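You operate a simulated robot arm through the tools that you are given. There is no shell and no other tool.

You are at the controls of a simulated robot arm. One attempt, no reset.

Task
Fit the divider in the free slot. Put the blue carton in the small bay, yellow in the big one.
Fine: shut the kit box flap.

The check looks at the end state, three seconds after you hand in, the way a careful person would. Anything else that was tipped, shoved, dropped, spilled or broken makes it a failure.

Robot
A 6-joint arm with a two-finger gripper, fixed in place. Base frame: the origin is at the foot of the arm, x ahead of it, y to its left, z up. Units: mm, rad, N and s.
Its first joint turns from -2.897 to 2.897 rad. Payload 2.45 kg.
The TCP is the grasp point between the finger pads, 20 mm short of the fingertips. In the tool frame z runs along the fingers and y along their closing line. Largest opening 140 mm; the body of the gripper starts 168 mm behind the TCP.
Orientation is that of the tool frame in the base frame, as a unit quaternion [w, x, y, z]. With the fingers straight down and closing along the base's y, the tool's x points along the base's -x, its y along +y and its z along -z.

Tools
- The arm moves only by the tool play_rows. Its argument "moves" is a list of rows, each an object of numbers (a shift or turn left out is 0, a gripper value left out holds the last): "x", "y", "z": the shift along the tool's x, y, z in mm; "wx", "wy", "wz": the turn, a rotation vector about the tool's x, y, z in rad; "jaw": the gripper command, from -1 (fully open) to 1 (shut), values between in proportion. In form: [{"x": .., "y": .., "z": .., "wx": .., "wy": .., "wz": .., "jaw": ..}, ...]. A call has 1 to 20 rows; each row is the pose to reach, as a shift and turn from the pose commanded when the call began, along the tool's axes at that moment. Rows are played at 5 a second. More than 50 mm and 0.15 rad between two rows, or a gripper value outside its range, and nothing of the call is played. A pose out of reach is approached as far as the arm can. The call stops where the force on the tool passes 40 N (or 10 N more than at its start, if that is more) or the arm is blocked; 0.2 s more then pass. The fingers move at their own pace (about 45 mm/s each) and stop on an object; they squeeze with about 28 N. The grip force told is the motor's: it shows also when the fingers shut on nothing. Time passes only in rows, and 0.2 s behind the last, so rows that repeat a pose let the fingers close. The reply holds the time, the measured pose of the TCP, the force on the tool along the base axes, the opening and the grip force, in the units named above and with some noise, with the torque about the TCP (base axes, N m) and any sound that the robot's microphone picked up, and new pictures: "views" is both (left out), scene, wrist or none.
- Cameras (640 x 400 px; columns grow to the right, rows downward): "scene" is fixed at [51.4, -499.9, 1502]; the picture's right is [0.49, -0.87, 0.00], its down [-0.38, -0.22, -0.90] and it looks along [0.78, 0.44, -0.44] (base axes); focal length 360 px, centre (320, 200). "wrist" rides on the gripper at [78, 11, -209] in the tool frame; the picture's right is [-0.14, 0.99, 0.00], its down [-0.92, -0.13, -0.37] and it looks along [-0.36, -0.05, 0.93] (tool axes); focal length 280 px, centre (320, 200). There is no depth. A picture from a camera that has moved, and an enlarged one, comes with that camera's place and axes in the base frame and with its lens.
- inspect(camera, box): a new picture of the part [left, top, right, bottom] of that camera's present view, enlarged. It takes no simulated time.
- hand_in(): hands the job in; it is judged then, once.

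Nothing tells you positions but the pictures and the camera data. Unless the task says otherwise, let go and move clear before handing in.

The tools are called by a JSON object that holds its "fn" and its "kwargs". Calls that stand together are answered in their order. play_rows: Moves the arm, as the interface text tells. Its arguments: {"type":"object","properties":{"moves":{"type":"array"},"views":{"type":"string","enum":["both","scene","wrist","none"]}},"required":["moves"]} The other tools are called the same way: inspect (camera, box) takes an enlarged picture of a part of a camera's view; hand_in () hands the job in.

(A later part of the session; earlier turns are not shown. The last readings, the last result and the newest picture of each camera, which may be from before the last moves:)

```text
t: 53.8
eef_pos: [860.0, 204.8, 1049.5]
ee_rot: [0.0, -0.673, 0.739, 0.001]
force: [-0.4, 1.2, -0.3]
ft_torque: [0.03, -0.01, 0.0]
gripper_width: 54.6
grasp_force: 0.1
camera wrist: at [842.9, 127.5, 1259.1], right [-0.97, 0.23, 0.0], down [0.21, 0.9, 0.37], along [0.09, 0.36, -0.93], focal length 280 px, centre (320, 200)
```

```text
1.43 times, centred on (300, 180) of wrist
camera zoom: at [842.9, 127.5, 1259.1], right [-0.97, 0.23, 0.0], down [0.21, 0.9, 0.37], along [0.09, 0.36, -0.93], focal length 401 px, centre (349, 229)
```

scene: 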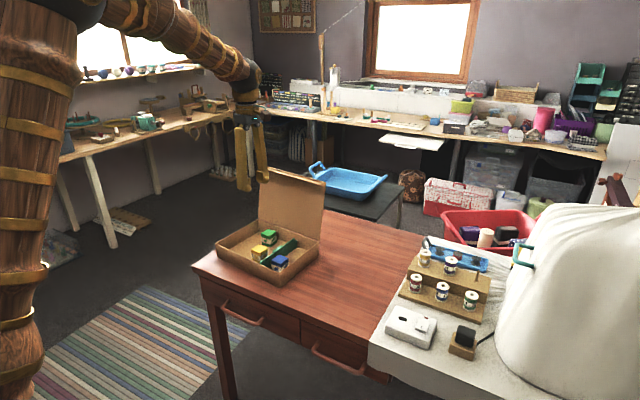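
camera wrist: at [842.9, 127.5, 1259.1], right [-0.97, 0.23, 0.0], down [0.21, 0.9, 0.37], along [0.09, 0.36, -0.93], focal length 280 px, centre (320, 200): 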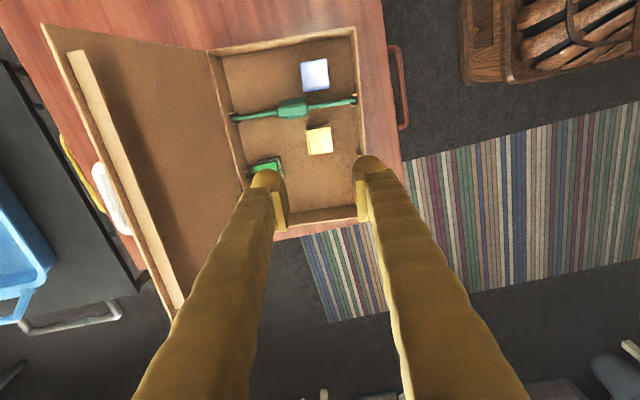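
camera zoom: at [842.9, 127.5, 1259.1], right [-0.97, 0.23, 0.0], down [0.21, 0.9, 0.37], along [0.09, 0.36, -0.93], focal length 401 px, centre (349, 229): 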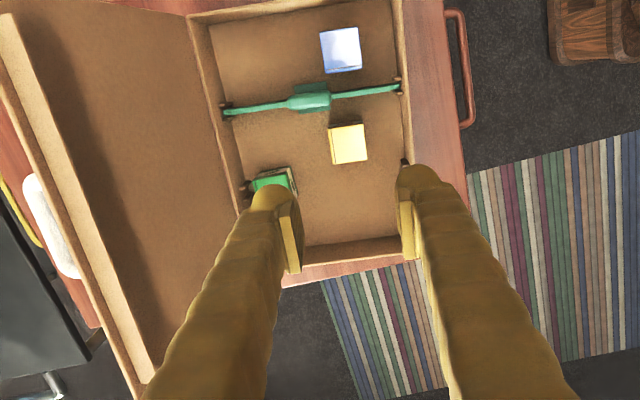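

All three items are placed and green hasn't moved. Now the flap: I'll study the lid's free edge and the white object behind it.

{"fn": "inspect", "kwargs": {"camera": "wrist", "box": [30, 20, 230, 320]}}

{"fn": "inspect", "kwargs": {"camera": "wrist", "box": [50, 120, 150, 250]}}

{"fn": "inspect", "kwargs": {"camera": "scene", "box": [240, 150, 340, 250]}}

```text
1.33 times, centred on (130, 170) of wrist
camera zoom: at [842.9, 127.5, 1259.1], right [-0.97, 0.23, 0.0], down [0.21, 0.9, 0.37], along [0.09, 0.36, -0.93], focal length 374 px, centre (573, 240)
```

zoom: 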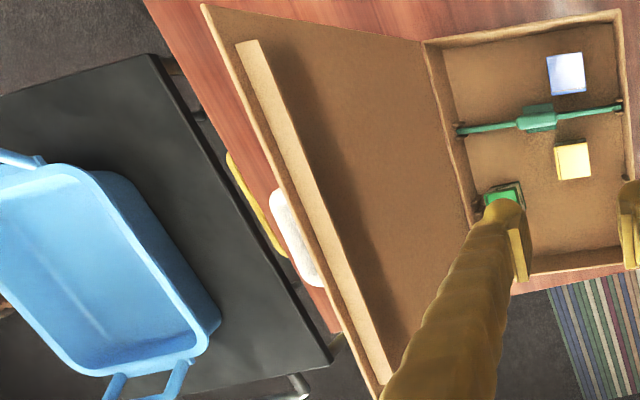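

```text
3.08 times, centred on (100, 185) of wrist
camera zoom: at [842.9, 127.5, 1259.1], right [-0.97, 0.23, 0.0], down [0.21, 0.9, 0.37], along [0.09, 0.36, -0.93], focal length 863 px, centre (997, 246)
```

zoom: 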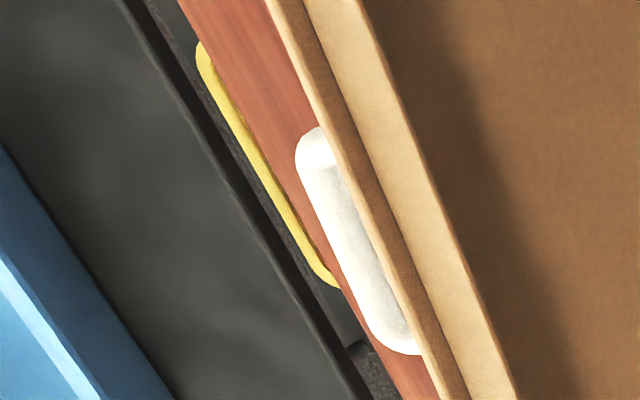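

```text
4.00 times, centred on (290, 200) of scene
camera zoom: at [51.4, -499.9, 1502.0], right [0.49, -0.87, 0.0], down [-0.38, -0.22, -0.9], along [0.78, 0.44, -0.44], focal length 1440 px, centre (440, 200)
```

zoom: 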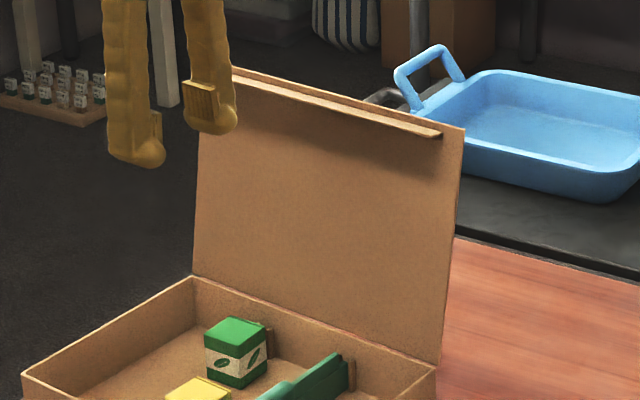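

The lid stands about 13° past vertical, hinge line near x 990–1010 at z≈800, free edge at z≈1009. It has an inner lip and a white bow handle behind it (y≈142–220). I plan to straddle the free edge with the open fingers at y≈110 and guide it over. First I'll test the reach, high above it.

{"fn": "play_rows", "kwargs": {"moves": [{"z": -50, "jaw": -0.143}, {"x": 16, "y": -37, "z": -50}, {"x": 32, "y": -74, "z": -50}, {"x": 48, "y": -111, "z": -50}, {"x": 64, "y": -148, "z": -50}, {"x": 78.2, "y": -183.1, "z": -50}, {"x": 78.2, "y": -183.1, "z": -50}, {"x": 78.2, "y": -183.1, "z": -50}], "views": "both"}}

{"fn": "inspect", "kwargs": {"camera": "wrist", "box": [200, 100, 440, 300]}}

{"fn": "inspect", "kwargs": {"camera": "scene", "box": [220, 120, 360, 280]}}

```text
t: 55.6
eef_pos: [1035.9, 108.6, 1102.7]
ee_rot: [0.0, -0.673, 0.74, 0.0]
force: [-0.3, -1.2, -0.4]
ft_torque: [0.01, -0.01, 0.02]
gripper_width: 79.9
grasp_force: 0.1
camera wrist: at [1019.1, 31.3, 1310.9], right [-0.97, 0.23, 0.0], down [0.21, 0.9, 0.37], along [0.08, 0.36, -0.93], focal length 280 px, centre (320, 200)
```

scene: 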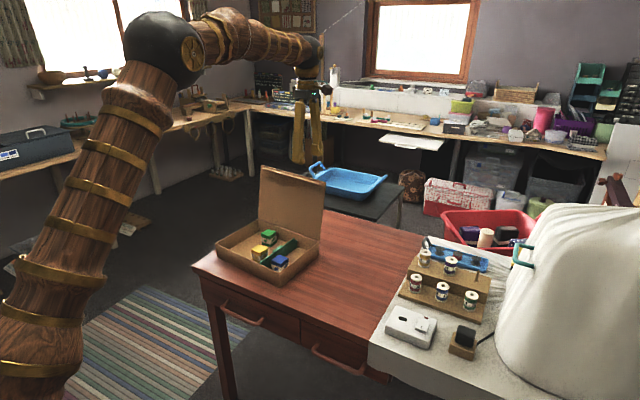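
wrist: 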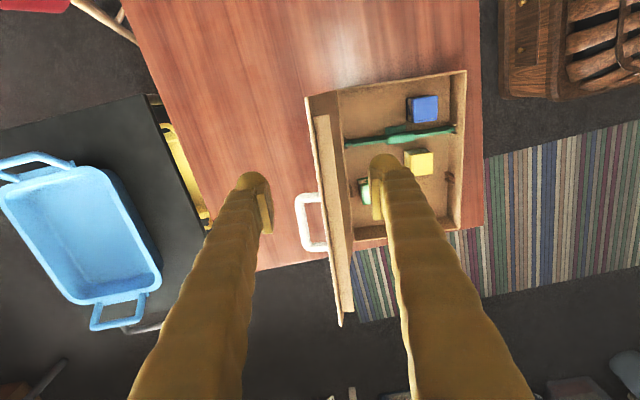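

```text
2.00 times, centred on (320, 200) of wrist
camera zoom: at [1019.1, 31.3, 1310.9], right [-0.97, 0.23, 0.0], down [0.21, 0.9, 0.37], along [0.08, 0.36, -0.93], focal length 561 px, centre (320, 200)
```

zoom: 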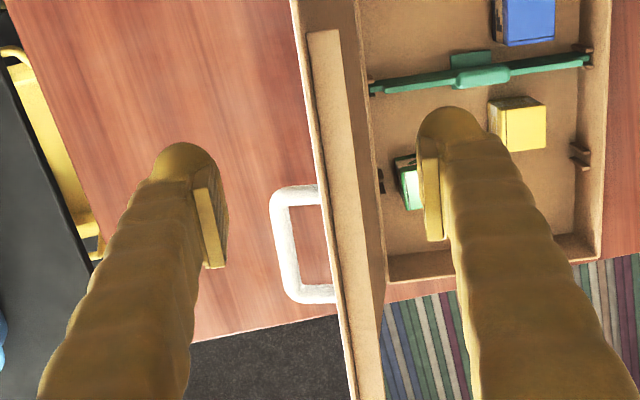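

```text
2.50 times, centred on (290, 200) of scene
camera zoom: at [51.4, -499.9, 1502.0], right [0.49, -0.87, 0.0], down [-0.38, -0.22, -0.9], along [0.78, 0.44, -0.44], focal length 900 px, centre (395, 200)
```

zoom: 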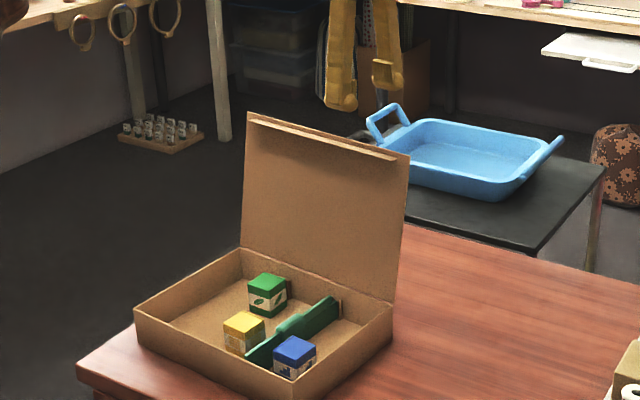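

The pose is reachable. The free edge is at x≈1042 at this y, and the lip reaches to x≈1019. I'll narrow the opening to 60 mm and lower the fingers to straddle the edge.

{"fn": "play_rows", "kwargs": {"moves": [{"y": 4.6, "jaw": 0.143}, {"y": 4.6, "z": 20}, {"y": 4.6, "z": 40}, {"y": 4.6, "z": 60}, {"y": 4.6, "z": 70}, {"y": 4.6, "z": 70}, {"y": 4.6, "z": 70}], "views": "both"}}

{"fn": "inspect", "kwargs": {"camera": "wrist", "box": [240, 100, 400, 240]}}

{"fn": "inspect", "kwargs": {"camera": "scene", "box": [240, 120, 360, 240]}}

```text
t: 57.2
eef_pos: [1032.7, 107.9, 1030.6]
ee_rot: [0.0, -0.673, 0.74, 0.0]
force: [-0.6, 0.5, 0.0]
ft_torque: [0.03, 0.02, -0.02]
gripper_width: 60.0
grasp_force: 0.0
camera wrist: at [1014.5, 30.8, 1240.1], right [-0.97, 0.23, 0.0], down [0.21, 0.9, 0.37], along [0.09, 0.36, -0.93], focal length 280 px, centre (320, 200)
```

scene: 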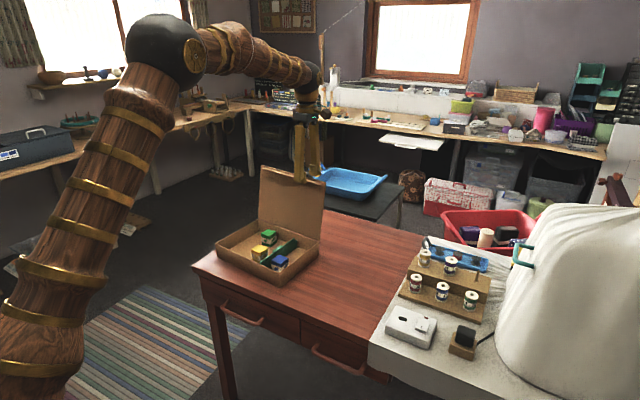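
wrist: 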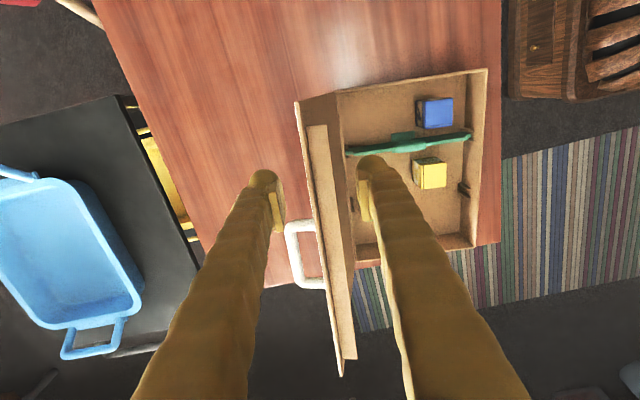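

```text
2.86 times, centred on (320, 170) of wrist
camera zoom: at [1014.5, 30.8, 1240.1], right [-0.97, 0.23, 0.0], down [0.21, 0.9, 0.37], along [0.09, 0.36, -0.93], focal length 801 px, centre (320, 286)
```

zoom: 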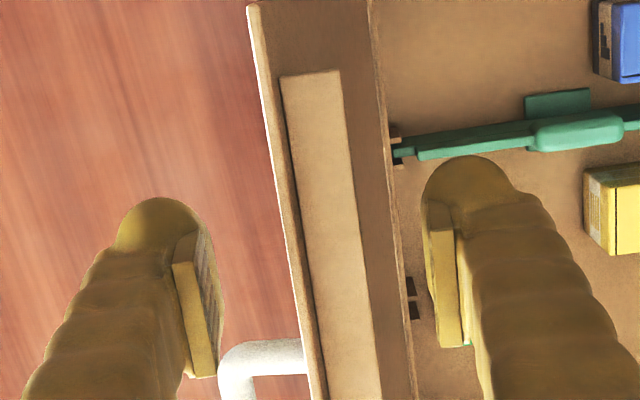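

```text
3.33 times, centred on (300, 180) of scene
camera zoom: at [51.4, -499.9, 1502.0], right [0.49, -0.87, 0.0], down [-0.38, -0.22, -0.9], along [0.78, 0.44, -0.44], focal length 1200 px, centre (387, 267)
```

zoom: 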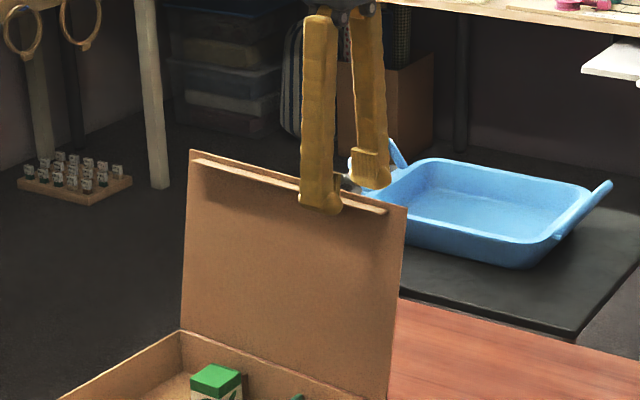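

The fingers straddle the edge with about 20 mm on the back and 16 mm on the lip side. I'll lower another 18 mm and start easing the lid forward.

{"fn": "play_rows", "kwargs": {"moves": [{"z": 8}, {"z": 18}, {"z": 18}, {"y": 10, "z": 18}, {"y": 18, "z": 18}, {"y": 24, "z": 18}, {"y": 30, "z": 18}, {"y": 30, "z": 18}], "views": "both"}}

{"fn": "inspect", "kwargs": {"camera": "wrist", "box": [240, 100, 400, 240]}}

{"fn": "inspect", "kwargs": {"camera": "scene", "box": [220, 140, 340, 260]}}

```text
t: 59.0
eef_pos: [1001.3, 112.5, 1011.9]
ee_rot: [0.0, -0.673, 0.74, 0.0]
force: [-0.1, -0.1, -0.2]
ft_torque: [-0.01, -0.02, 0.0]
gripper_width: 60.0
grasp_force: 0.0
camera wrist: at [984.6, 35.4, 1221.8], right [-0.97, 0.23, 0.0], down [0.21, 0.9, 0.37], along [0.08, 0.36, -0.93], focal length 280 px, centre (320, 200)
```

scene: 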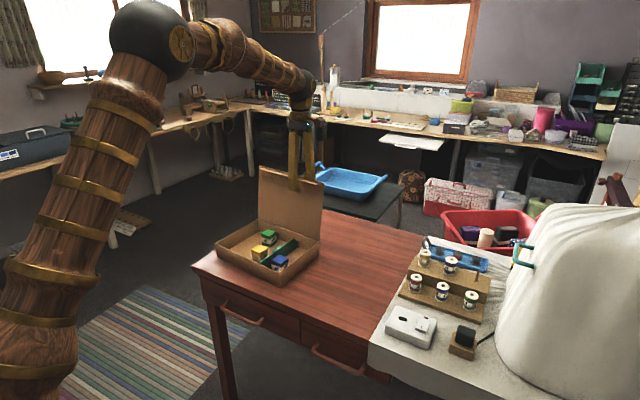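
wrist: 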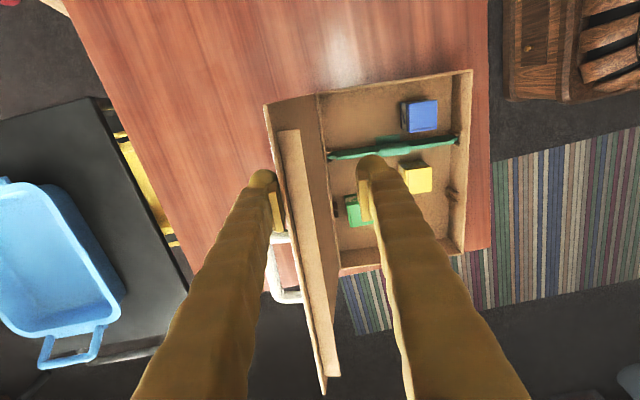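

```text
2.86 times, centred on (320, 170) of wrist
camera zoom: at [984.6, 35.4, 1221.8], right [-0.97, 0.23, 0.0], down [0.21, 0.9, 0.37], along [0.08, 0.36, -0.93], focal length 801 px, centre (320, 286)
```

zoom: 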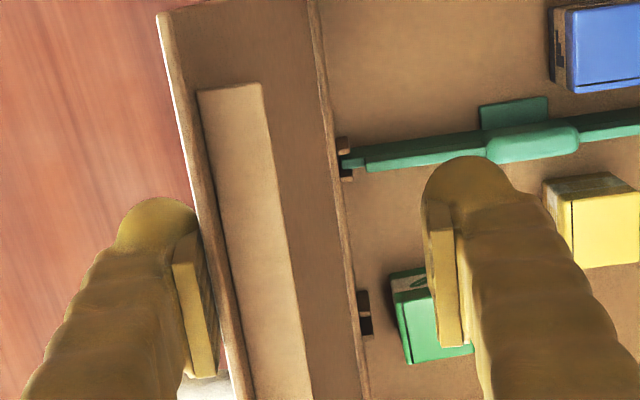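

```text
3.33 times, centred on (280, 200) of scene
camera zoom: at [51.4, -499.9, 1502.0], right [0.49, -0.87, 0.0], down [-0.38, -0.22, -0.9], along [0.78, 0.44, -0.44], focal length 1200 px, centre (453, 200)
```

zoom: 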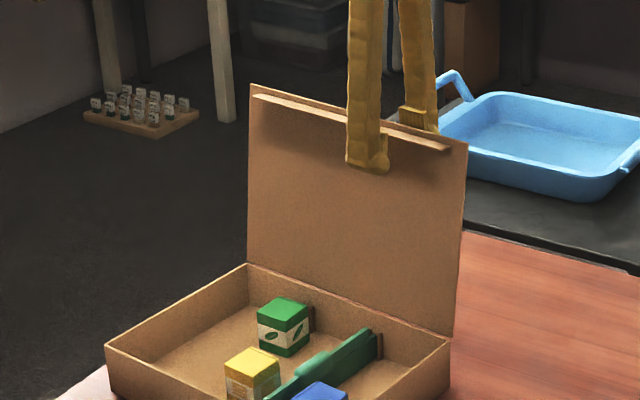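

The back finger is now touching the lid and it moves with no noticeable force. I'll continue slowly past vertical.

{"fn": "play_rows", "kwargs": {"moves": [{"x": 0.7, "y": 8}, {"x": 1.5, "y": 16}, {"x": 2.2, "y": 24}, {"x": 3, "y": 32}, {"x": 3.6, "y": 38}, {"x": 4.2, "y": 44}, {"x": 4.2, "y": 44}, {"x": 4.2, "y": 44}], "views": "both"}}

{"fn": "inspect", "kwargs": {"camera": "wrist", "box": [200, 80, 440, 280]}}

{"fn": "inspect", "kwargs": {"camera": "scene", "box": [220, 140, 340, 260]}}

```text
t: 60.8
eef_pos: [956.9, 112.0, 1012.2]
ee_rot: [0.0, -0.673, 0.739, 0.0]
force: [0.6, -0.5, -0.3]
ft_torque: [-0.04, -0.01, 0.0]
gripper_width: 60.0
grasp_force: 0.1
camera wrist: at [939.6, 34.9, 1221.7], right [-0.97, 0.23, 0.0], down [0.21, 0.9, 0.37], along [0.08, 0.36, -0.93], focal length 280 px, centre (320, 200)
```

scene: 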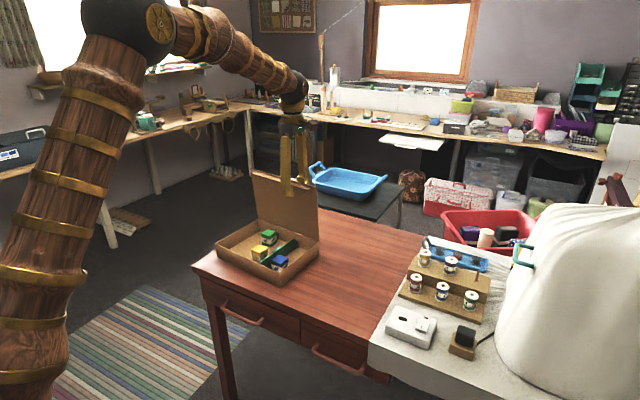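
wrist: 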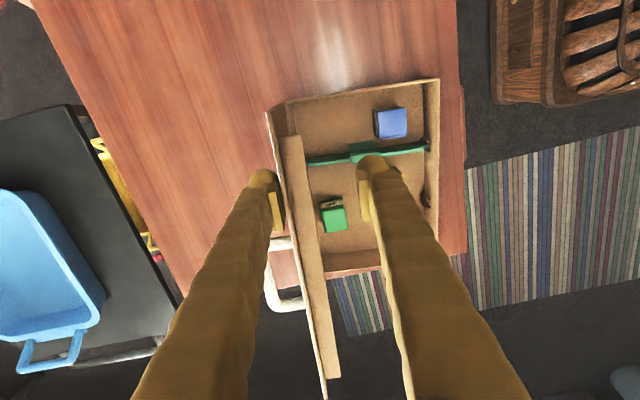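

```text
2.00 times, centred on (320, 180) of wrist
camera zoom: at [939.6, 34.9, 1221.7], right [-0.97, 0.23, 0.0], down [0.21, 0.9, 0.37], along [0.08, 0.36, -0.93], focal length 561 px, centre (320, 240)
```

zoom: 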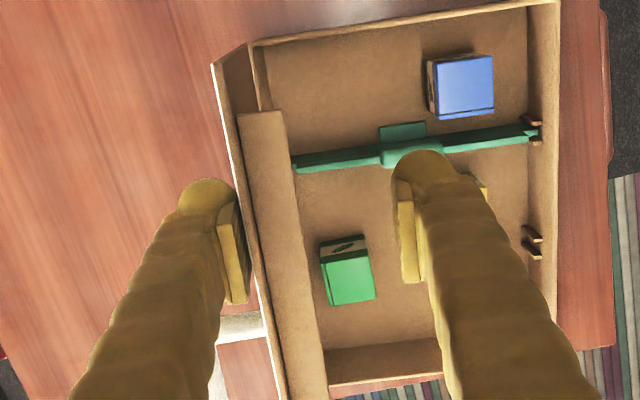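

```text
3.33 times, centred on (280, 200) of scene
camera zoom: at [51.4, -499.9, 1502.0], right [0.49, -0.87, 0.0], down [-0.38, -0.22, -0.9], along [0.78, 0.44, -0.44], focal length 1200 px, centre (453, 200)
```

zoom: 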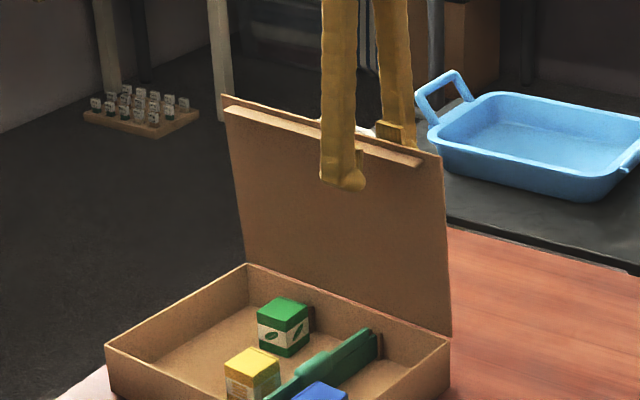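

The lid is about vertical and follows the back finger. I'll carry on in small steps, watching whether it falls or stays.

{"fn": "play_rows", "kwargs": {"moves": [{"x": 0.7, "y": 8}, {"x": 1.5, "y": 16}, {"x": 2.2, "y": 24}, {"x": 3, "y": 32, "z": 2}, {"x": 3.6, "y": 38, "z": 4}, {"x": 3.6, "y": 38, "z": 4}, {"x": 3.6, "y": 38, "z": 4}], "views": "both"}}

{"fn": "inspect", "kwargs": {"camera": "wrist", "box": [200, 80, 440, 280]}}

{"fn": "inspect", "kwargs": {"camera": "scene", "box": [220, 140, 340, 260]}}

```text
t: 62.4
eef_pos: [919.5, 111.6, 1008.9]
ee_rot: [0.0, -0.673, 0.74, 0.0]
force: [0.1, 0.9, 0.2]
ft_torque: [0.02, -0.03, -0.01]
gripper_width: 59.7
grasp_force: 0.1
camera wrist: at [901.7, 34.3, 1217.3], right [-0.97, 0.23, 0.0], down [0.21, 0.9, 0.37], along [0.09, 0.36, -0.93], focal length 280 px, centre (320, 200)
```

scene: 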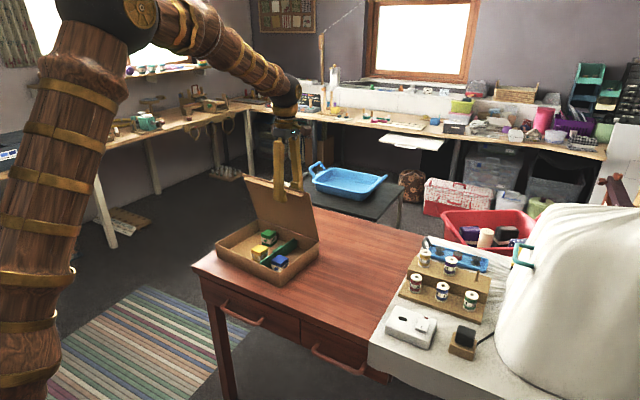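
wrist: 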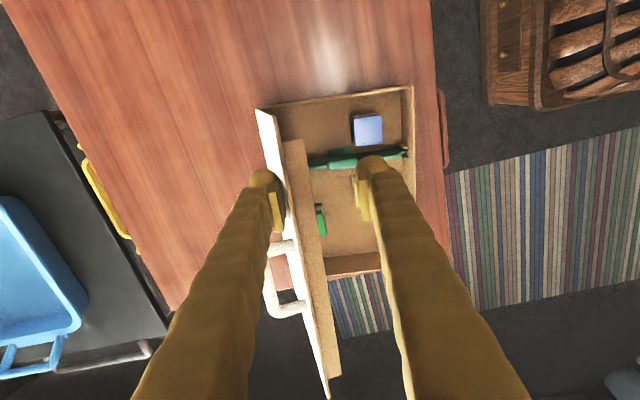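

```text
2.00 times, centred on (320, 180) of wrist
camera zoom: at [901.7, 34.3, 1217.3], right [-0.97, 0.23, 0.0], down [0.21, 0.9, 0.37], along [0.09, 0.36, -0.93], focal length 561 px, centre (320, 240)
```

zoom: 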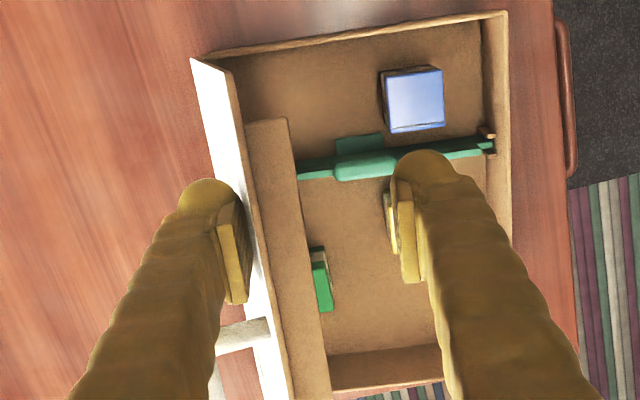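

```text
3.33 times, centred on (280, 200) of scene
camera zoom: at [51.4, -499.9, 1502.0], right [0.49, -0.87, 0.0], down [-0.38, -0.22, -0.9], along [0.78, 0.44, -0.44], focal length 1200 px, centre (453, 200)
```

zoom: 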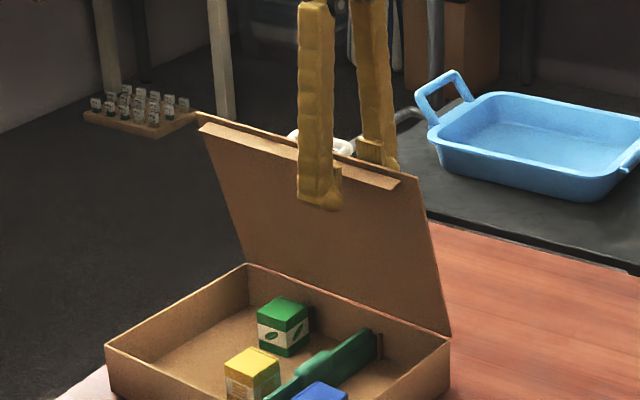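

The lid holds its position against the back finger at about 75°, so the hinge has friction. I'll continue along the arc to about 50°, keeping the front finger as a catch.

{"fn": "play_rows", "kwargs": {"moves": [{"x": 0.8, "y": 9, "z": 1}, {"x": 1.6, "y": 17.5, "z": 3}, {"x": 2.6, "y": 28, "z": 8}, {"x": 3.5, "y": 37.5, "z": 13}, {"x": 4.4, "y": 47.5, "z": 19}, {"x": 5.2, "y": 56, "z": 25}, {"x": 6.1, "y": 65, "z": 32}, {"x": 7, "y": 74.5, "z": 40}, {"x": 7, "y": 74.5, "z": 40}, {"x": 7, "y": 74.5, "z": 40}], "views": "both"}}

{"fn": "inspect", "kwargs": {"camera": "wrist", "box": [200, 80, 440, 280]}}

{"fn": "inspect", "kwargs": {"camera": "scene", "box": [210, 150, 330, 270]}}

```text
t: 64.6
eef_pos: [845.2, 111.5, 968.3]
ee_rot: [0.0, -0.673, 0.74, 0.0]
force: [0.1, 1.0, -0.1]
ft_torque: [0.01, -0.02, 0.02]
gripper_width: 60.1
grasp_force: 0.1
camera wrist: at [827.6, 34.1, 1178.2], right [-0.97, 0.23, 0.0], down [0.21, 0.9, 0.37], along [0.09, 0.36, -0.93], focal length 280 px, centre (320, 200)
```

scene: 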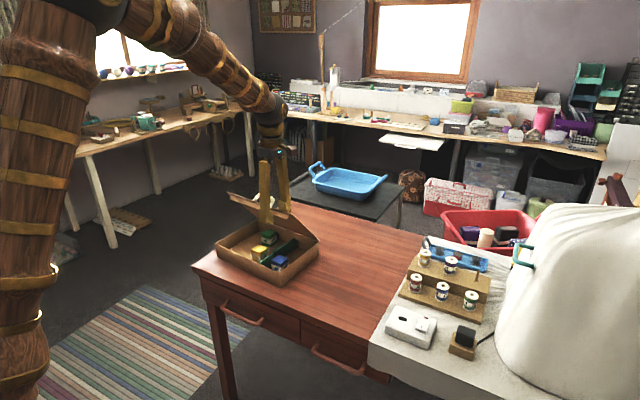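
wrist: 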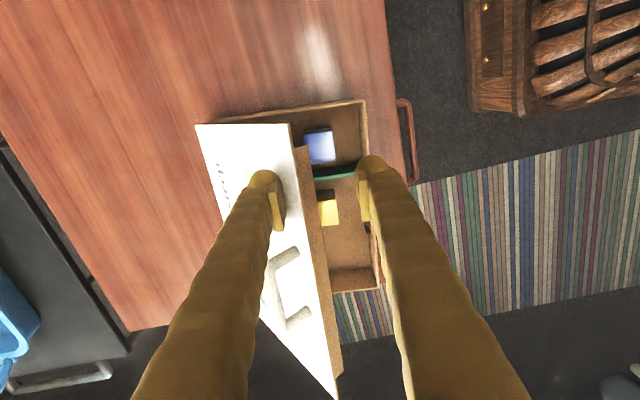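

```text
2.00 times, centred on (320, 180) of wrist
camera zoom: at [827.6, 34.1, 1178.2], right [-0.97, 0.23, 0.0], down [0.21, 0.9, 0.37], along [0.09, 0.36, -0.93], focal length 561 px, centre (320, 240)
```

zoom: 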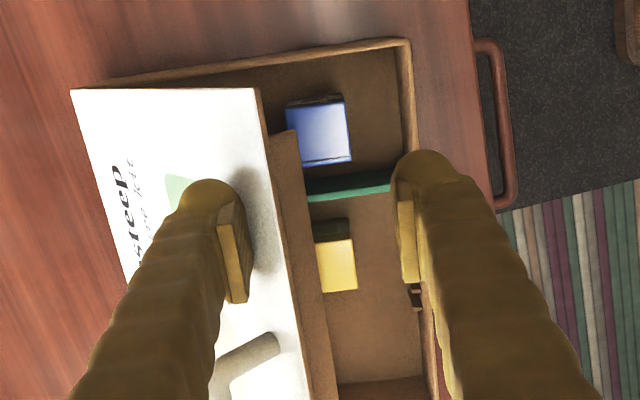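

```text
3.33 times, centred on (270, 210) of scene
camera zoom: at [51.4, -499.9, 1502.0], right [0.49, -0.87, 0.0], down [-0.38, -0.22, -0.9], along [0.78, 0.44, -0.44], focal length 1200 px, centre (487, 167)
```

zoom: 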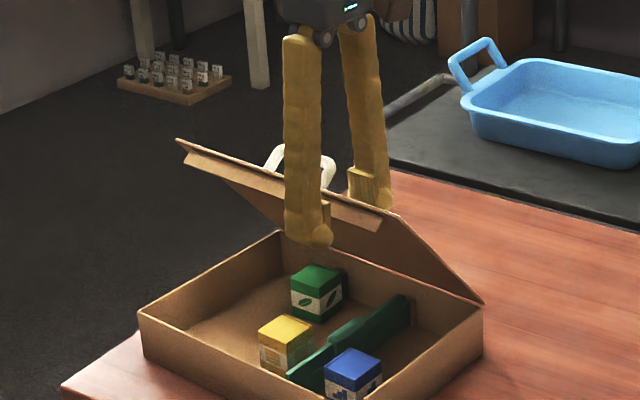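

The lid rests at about 51° against the back finger and does not fall. I'll raise clear, close the fingers, and move above the lid's outer face to push it down from above.

{"fn": "play_rows", "kwargs": {"moves": [{"z": -20}, {"z": -45}, {"z": -65}, {"x": -2.5, "y": -25, "z": -65, "jaw": 0.5}, {"x": -5.6, "y": -60, "z": -65, "jaw": 1}, {"x": -5.6, "y": -60, "z": -65, "jaw": 1}, {"x": -5.6, "y": -60, "z": -65, "jaw": 1}], "views": "both"}}

{"fn": "inspect", "kwargs": {"camera": "wrist", "box": [200, 80, 440, 280]}}

{"fn": "inspect", "kwargs": {"camera": "scene", "box": [210, 150, 330, 270]}}

```text
t: 66.2
eef_pos: [904.3, 109.7, 1032.0]
ee_rot: [0.002, -0.673, 0.74, 0.0]
force: [-0.5, 0.0, -0.5]
ft_torque: [0.02, -0.04, -0.02]
gripper_width: 0.1
grasp_force: 21.2
camera wrist: at [886.8, 34.0, 1241.6], right [-0.97, 0.23, 0.0], down [0.21, 0.9, 0.37], along [0.09, 0.36, -0.93], focal length 280 px, centre (320, 200)
```

scene: 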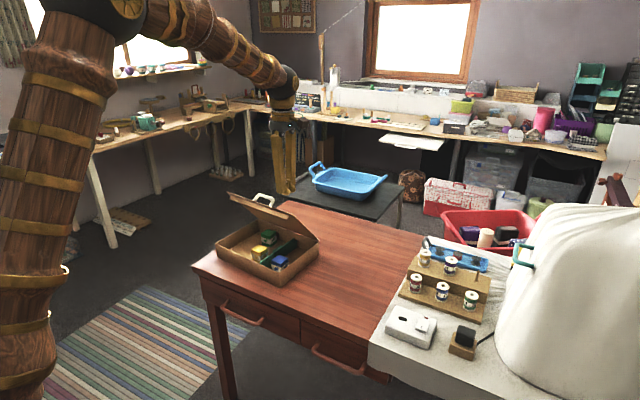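
wrist: 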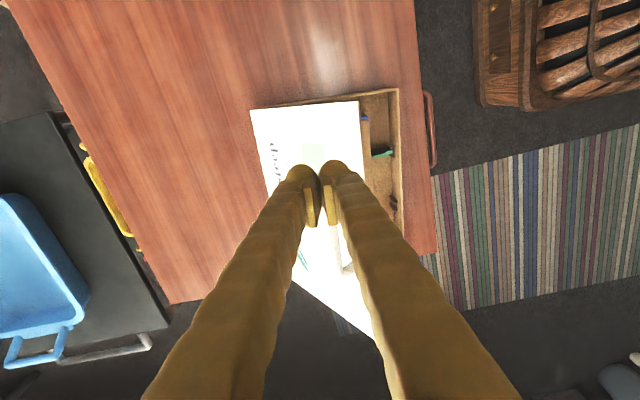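

```text
2.00 times, centred on (320, 180) of wrist
camera zoom: at [886.8, 34.0, 1241.6], right [-0.97, 0.23, 0.0], down [0.21, 0.9, 0.37], along [0.09, 0.36, -0.93], focal length 561 px, centre (320, 240)
```

zoom: 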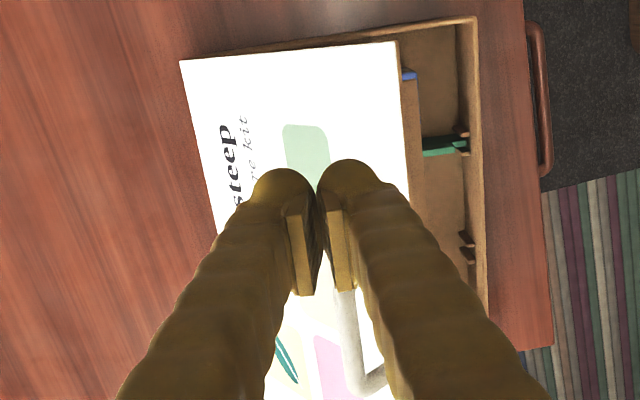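

```text
3.33 times, centred on (270, 210) of scene
camera zoom: at [51.4, -499.9, 1502.0], right [0.49, -0.87, 0.0], down [-0.38, -0.22, -0.9], along [0.78, 0.44, -0.44], focal length 1200 px, centre (487, 167)
```

zoom: 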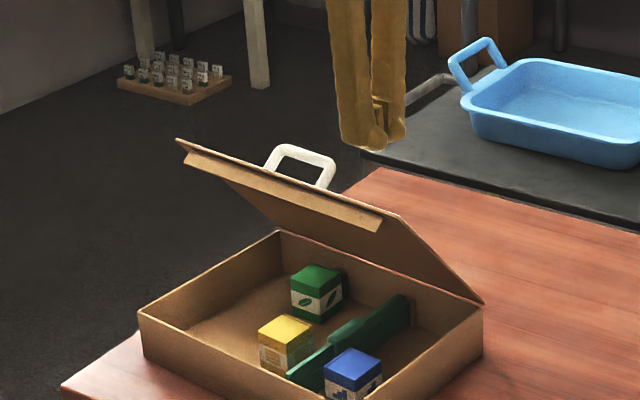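

The lid stays at about 51° on its own. I'll press down on its outer face with the closed fingers, following the arc to about 30°.

{"fn": "play_rows", "kwargs": {"moves": [{"y": 2, "z": 30, "jaw": 1}, {"y": 4, "z": 55}, {"y": 4, "z": 66}, {"y": 10, "z": 73}, {"y": 17, "z": 81}, {"y": 23, "z": 86.5}, {"y": 28.7, "z": 92}, {"y": 34, "z": 98}, {"y": 39.3, "z": 104.3}, {"y": 44, "z": 111}, {"y": 49, "z": 117.2}, {"y": 49, "z": 117.2}], "views": "both"}}

{"fn": "inspect", "kwargs": {"camera": "wrist", "box": [200, 80, 440, 280]}}

{"fn": "inspect", "kwargs": {"camera": "scene", "box": [210, 170, 330, 290]}}

```text
t: 68.8
eef_pos: [855.4, 115.7, 917.2]
ee_rot: [0.0, -0.673, 0.74, 0.0]
force: [-0.3, -0.2, 0.3]
ft_torque: [0.06, 0.0, 0.02]
gripper_width: 0.0
grasp_force: 28.5
camera wrist: at [838.4, 38.2, 1126.2], right [-0.97, 0.23, 0.0], down [0.21, 0.9, 0.37], along [0.08, 0.36, -0.93], focal length 280 px, centre (320, 200)
```

scene: 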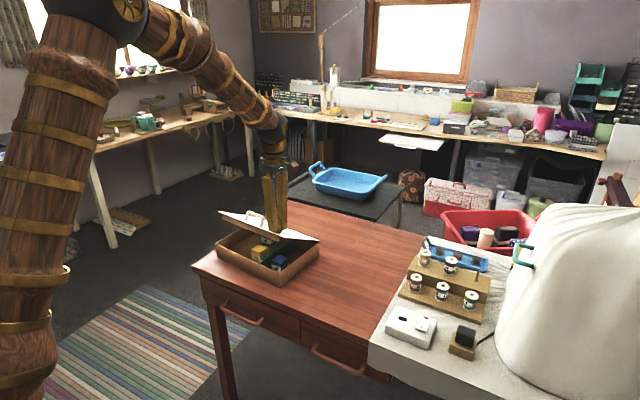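
wrist: 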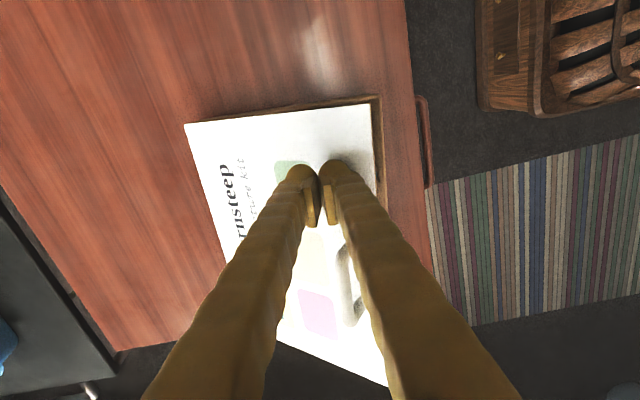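

```text
2.00 times, centred on (320, 180) of wrist
camera zoom: at [838.4, 38.2, 1126.2], right [-0.97, 0.23, 0.0], down [0.21, 0.9, 0.37], along [0.08, 0.36, -0.93], focal length 561 px, centre (320, 240)
```

zoom: 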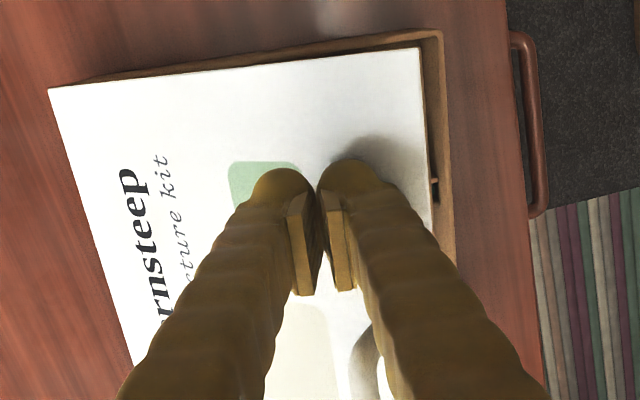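

```text
3.33 times, centred on (270, 230) of scene
camera zoom: at [51.4, -499.9, 1502.0], right [0.49, -0.87, 0.0], down [-0.38, -0.22, -0.9], along [0.78, 0.44, -0.44], focal length 1200 px, centre (487, 100)
```

zoom: 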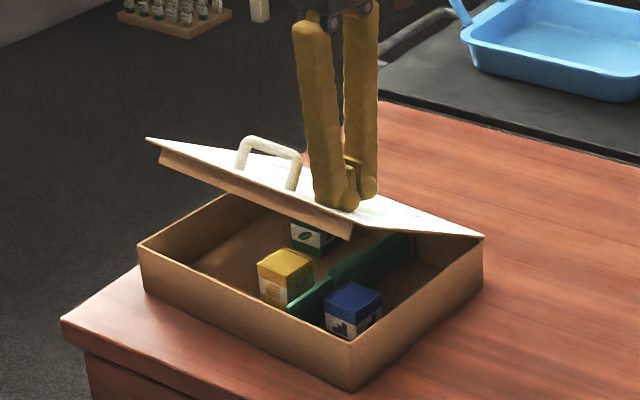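

The lid is at about 28° and following smoothly. I'll continue down to about 8° and check that the lip meets the inside of the front wall.

{"fn": "play_rows", "kwargs": {"moves": [{"y": 4, "z": 7, "jaw": 1}, {"y": 8, "z": 15}, {"y": 12, "z": 23}, {"y": 15.8, "z": 30.7}, {"y": 19, "z": 39}, {"y": 22, "z": 47}, {"y": 25, "z": 55}, {"y": 27, "z": 62}, {"y": 28, "z": 66}, {"y": 28, "z": 66}], "views": "both"}}

{"fn": "inspect", "kwargs": {"camera": "wrist", "box": [200, 40, 440, 240]}}

{"fn": "inspect", "kwargs": {"camera": "scene", "box": [210, 190, 330, 290]}}

```text
t: 71.0
eef_pos: [827.5, 118.9, 851.0]
ee_rot: [-0.001, -0.673, 0.74, 0.0]
force: [0.5, 0.4, 0.3]
ft_torque: [-0.02, 0.0, -0.03]
gripper_width: 0.0
grasp_force: 27.7
camera wrist: at [810.2, 41.4, 1060.0], right [-0.97, 0.23, 0.0], down [0.21, 0.9, 0.37], along [0.09, 0.36, -0.93], focal length 280 px, centre (320, 200)
```

scene: 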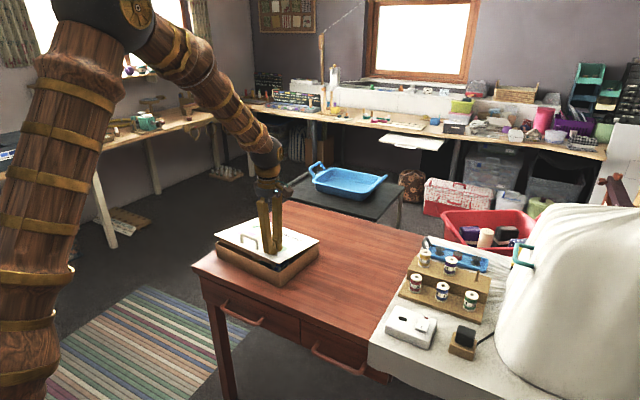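
wrist: 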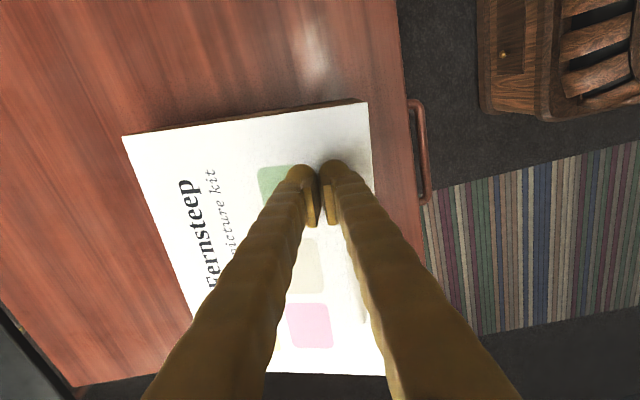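

```text
2.00 times, centred on (320, 140) of wrist
camera zoom: at [810.2, 41.4, 1060.0], right [-0.97, 0.23, 0.0], down [0.21, 0.9, 0.37], along [0.09, 0.36, -0.93], focal length 561 px, centre (320, 320)
```

zoom: 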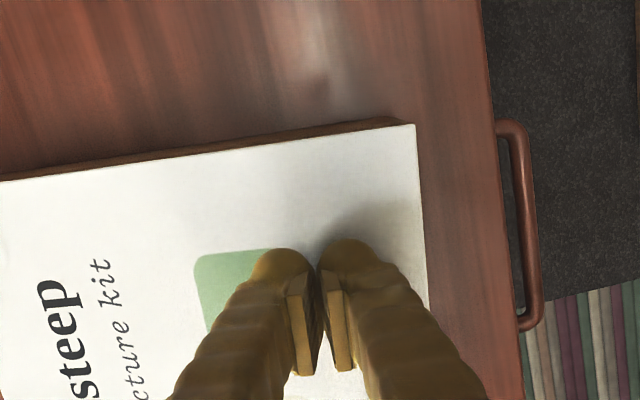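

```text
4.00 times, centred on (270, 240) of scene
camera zoom: at [51.4, -499.9, 1502.0], right [0.49, -0.87, 0.0], down [-0.38, -0.22, -0.9], along [0.78, 0.44, -0.44], focal length 1440 px, centre (520, 40)
```

zoom: 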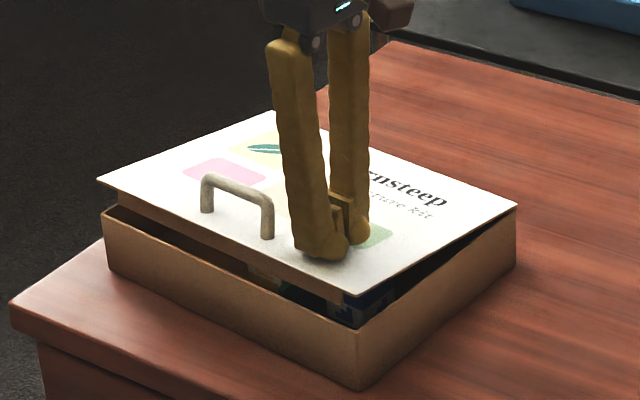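

The lid is nearly closed, with the lip heading inside the front wall. I'll press it down the last bit slowly, watching the force.

{"fn": "play_rows", "kwargs": {"moves": [{"y": 0.7, "z": 5, "jaw": 1}, {"y": 1.3, "z": 10}, {"y": 1.8, "z": 14}, {"y": 2.2, "z": 17}, {"y": 2.4, "z": 20}, {"y": 2.4, "z": 20}], "views": "both"}}

{"fn": "inspect", "kwargs": {"camera": "scene", "box": [210, 190, 330, 290]}}

```text
t: 72.4
eef_pos: [825.3, 120.2, 829.6]
ee_rot: [-0.001, -0.673, 0.74, 0.0]
force: [0.4, -0.3, -0.7]
ft_torque: [0.01, -0.03, 0.0]
gripper_width: 0.1
grasp_force: 28.3
camera wrist: at [808.1, 42.4, 1039.4], right [-0.97, 0.23, 0.0], down [0.21, 0.9, 0.37], along [0.08, 0.36, -0.93], focal length 280 px, centre (320, 200)
```

scene: 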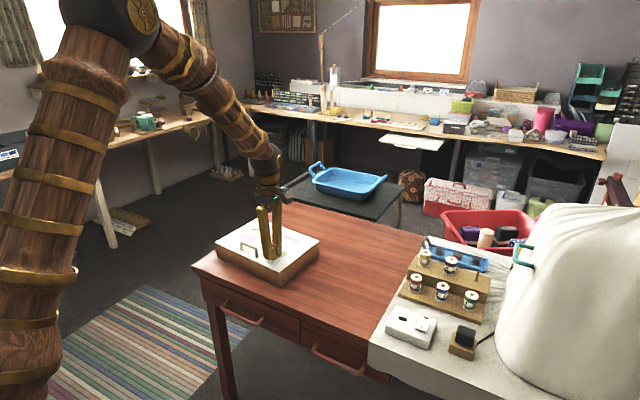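
wrist: 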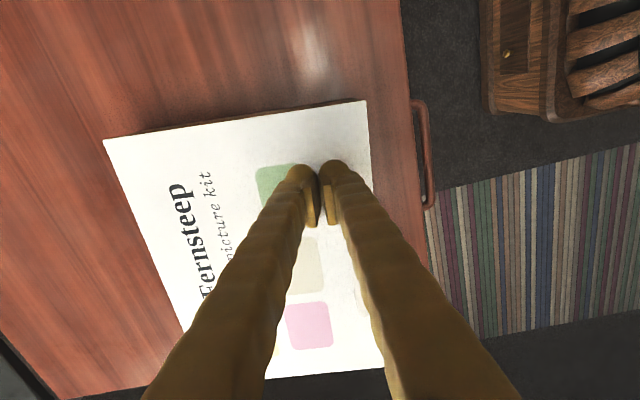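

```text
4.00 times, centred on (270, 240) of scene
camera zoom: at [51.4, -499.9, 1502.0], right [0.49, -0.87, 0.0], down [-0.38, -0.22, -0.9], along [0.78, 0.44, -0.44], focal length 1440 px, centre (520, 40)
```

zoom: 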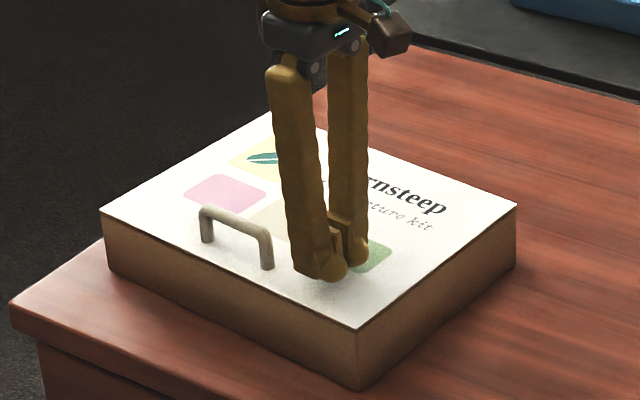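

The lid looks almost flush. I'll press gently until I feel it seat.

{"fn": "play_rows", "kwargs": {"moves": [{"z": 1, "jaw": 1}, {"z": 2}, {"z": 3}, {"z": 4}, {"z": 4}], "views": "none"}}

```text
t: 73.6
eef_pos: [824.8, 119.6, 825.4]
ee_rot: [-0.001, -0.673, 0.739, 0.0]
force: [0.9, -0.7, 0.5]
ft_torque: [-0.02, -0.01, 0.0]
gripper_width: 0.0
grasp_force: 27.9
```

{"fn": "play_rows", "kwargs": {"moves": [{"z": 0.7, "jaw": 1}, {"z": 1.4}, {"z": 2.1}, {"z": 2.8}, {"z": 2.8}], "views": "scene"}}

{"fn": "inspect", "kwargs": {"camera": "scene", "box": [220, 200, 330, 290]}}

```text
t: 74.8
eef_pos: [826.3, 118.7, 823.0]
ee_rot: [0.0, -0.674, 0.739, 0.0]
force: [-6.9, 2.1, 18.1]
ft_torque: [0.07, 0.12, 0.03]
gripper_width: 5.9
grasp_force: 28.2
```

scene: 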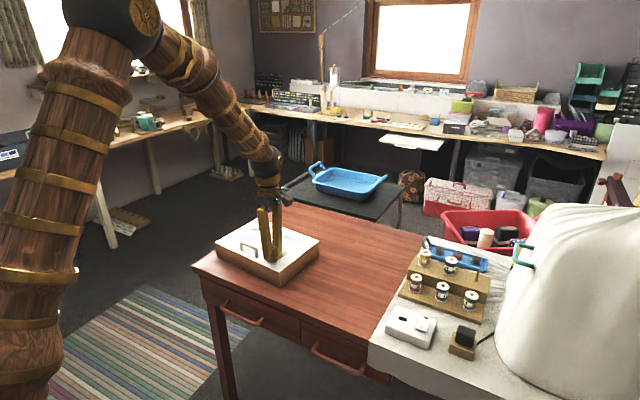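

```text
4.44 times, centred on (275, 245) of scene
camera zoom: at [51.4, -499.9, 1502.0], right [0.49, -0.87, 0.0], down [-0.38, -0.22, -0.9], along [0.78, 0.44, -0.44], focal length 1600 px, centre (520, 0)
```

zoom: 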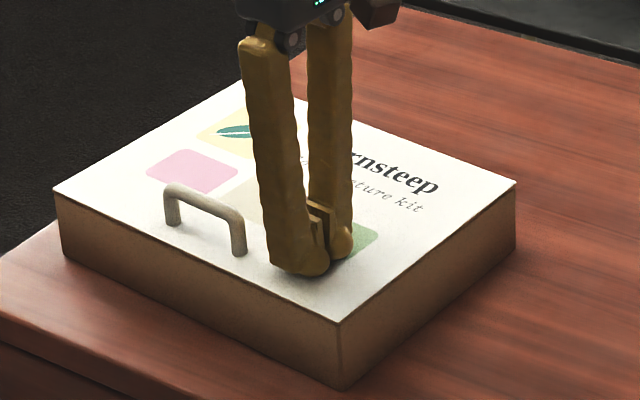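

The lid has seated (18 N) and looks flush. I'll lift clear and inspect the closed box.

{"fn": "play_rows", "kwargs": {"moves": [{"z": -2}, {"z": -10}, {"z": -30}, {"z": -60}, {"z": -100}, {"z": -140}, {"z": -180}, {"z": -180}], "views": "both"}}

{"fn": "inspect", "kwargs": {"camera": "scene", "box": [210, 200, 330, 290]}}

{"fn": "inspect", "kwargs": {"camera": "scene", "box": [280, 220, 330, 290]}}

{"fn": "inspect", "kwargs": {"camera": "scene", "box": [205, 230, 285, 290]}}

```text
t: 76.6
eef_pos: [827.3, 120.6, 1003.3]
ee_rot: [0.001, -0.673, 0.74, 0.0]
force: [-0.6, -0.2, 0.2]
ft_torque: [0.02, -0.03, -0.05]
gripper_width: 0.1
grasp_force: 28.2
camera wrist: at [810.0, 42.6, 1213.1], right [-0.97, 0.23, 0.0], down [0.21, 0.9, 0.37], along [0.09, 0.36, -0.93], focal length 280 px, centre (320, 200)
```

scene: 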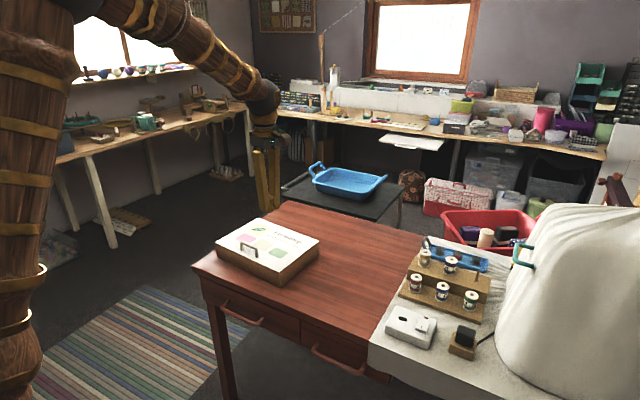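
wrist: 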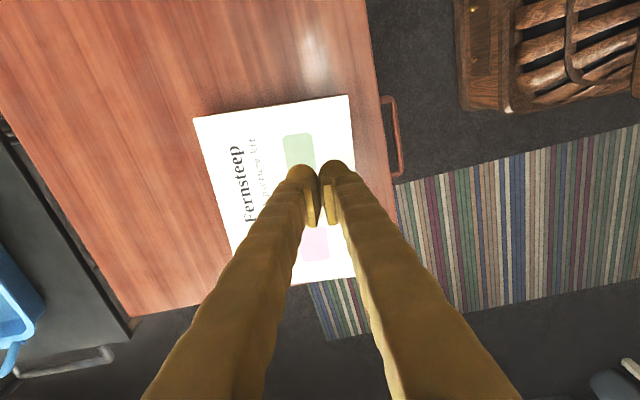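

```text
4.44 times, centred on (270, 245) of scene
camera zoom: at [51.4, -499.9, 1502.0], right [0.49, -0.87, 0.0], down [-0.38, -0.22, -0.9], along [0.78, 0.44, -0.44], focal length 1600 px, centre (542, 0)
```

zoom: 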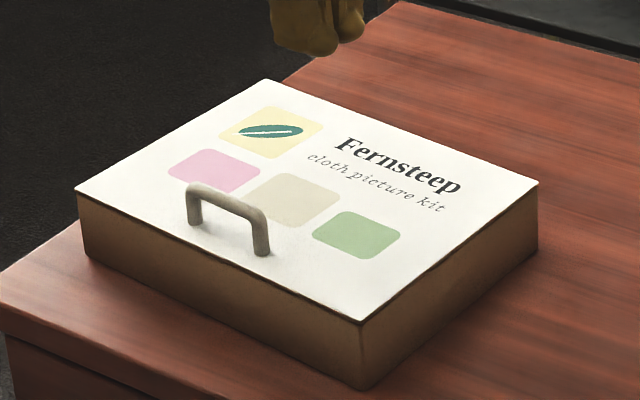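

```text
5.71 times, centred on (305, 255) of scene
camera zoom: at [51.4, -499.9, 1502.0], right [0.49, -0.87, 0.0], down [-0.38, -0.22, -0.9], along [0.78, 0.44, -0.44], focal length 2057 px, centre (406, -114)
```

zoom: 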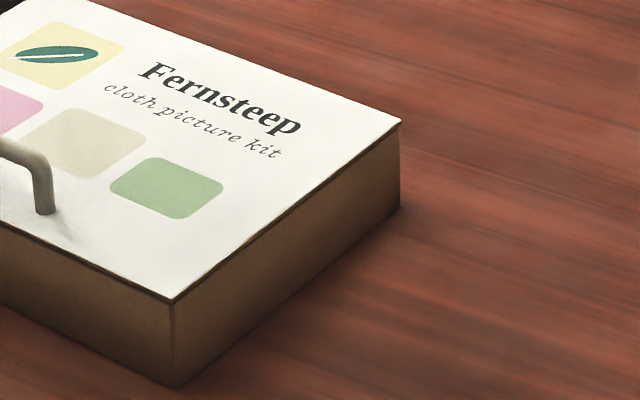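

```text
6.67 times, centred on (245, 260) of scene
camera zoom: at [51.4, -499.9, 1502.0], right [0.49, -0.87, 0.0], down [-0.38, -0.22, -0.9], along [0.78, 0.44, -0.44], focal length 2400 px, centre (820, -200)
```

zoom: 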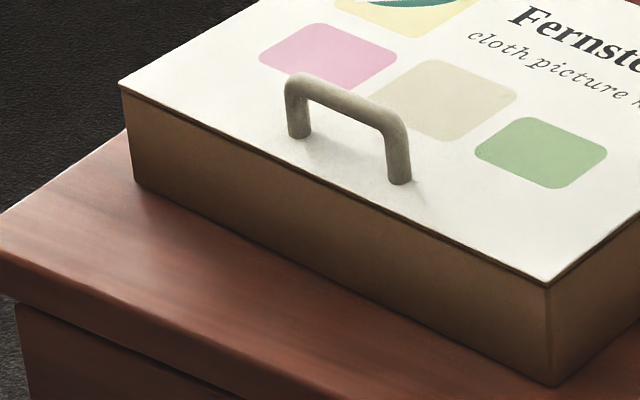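

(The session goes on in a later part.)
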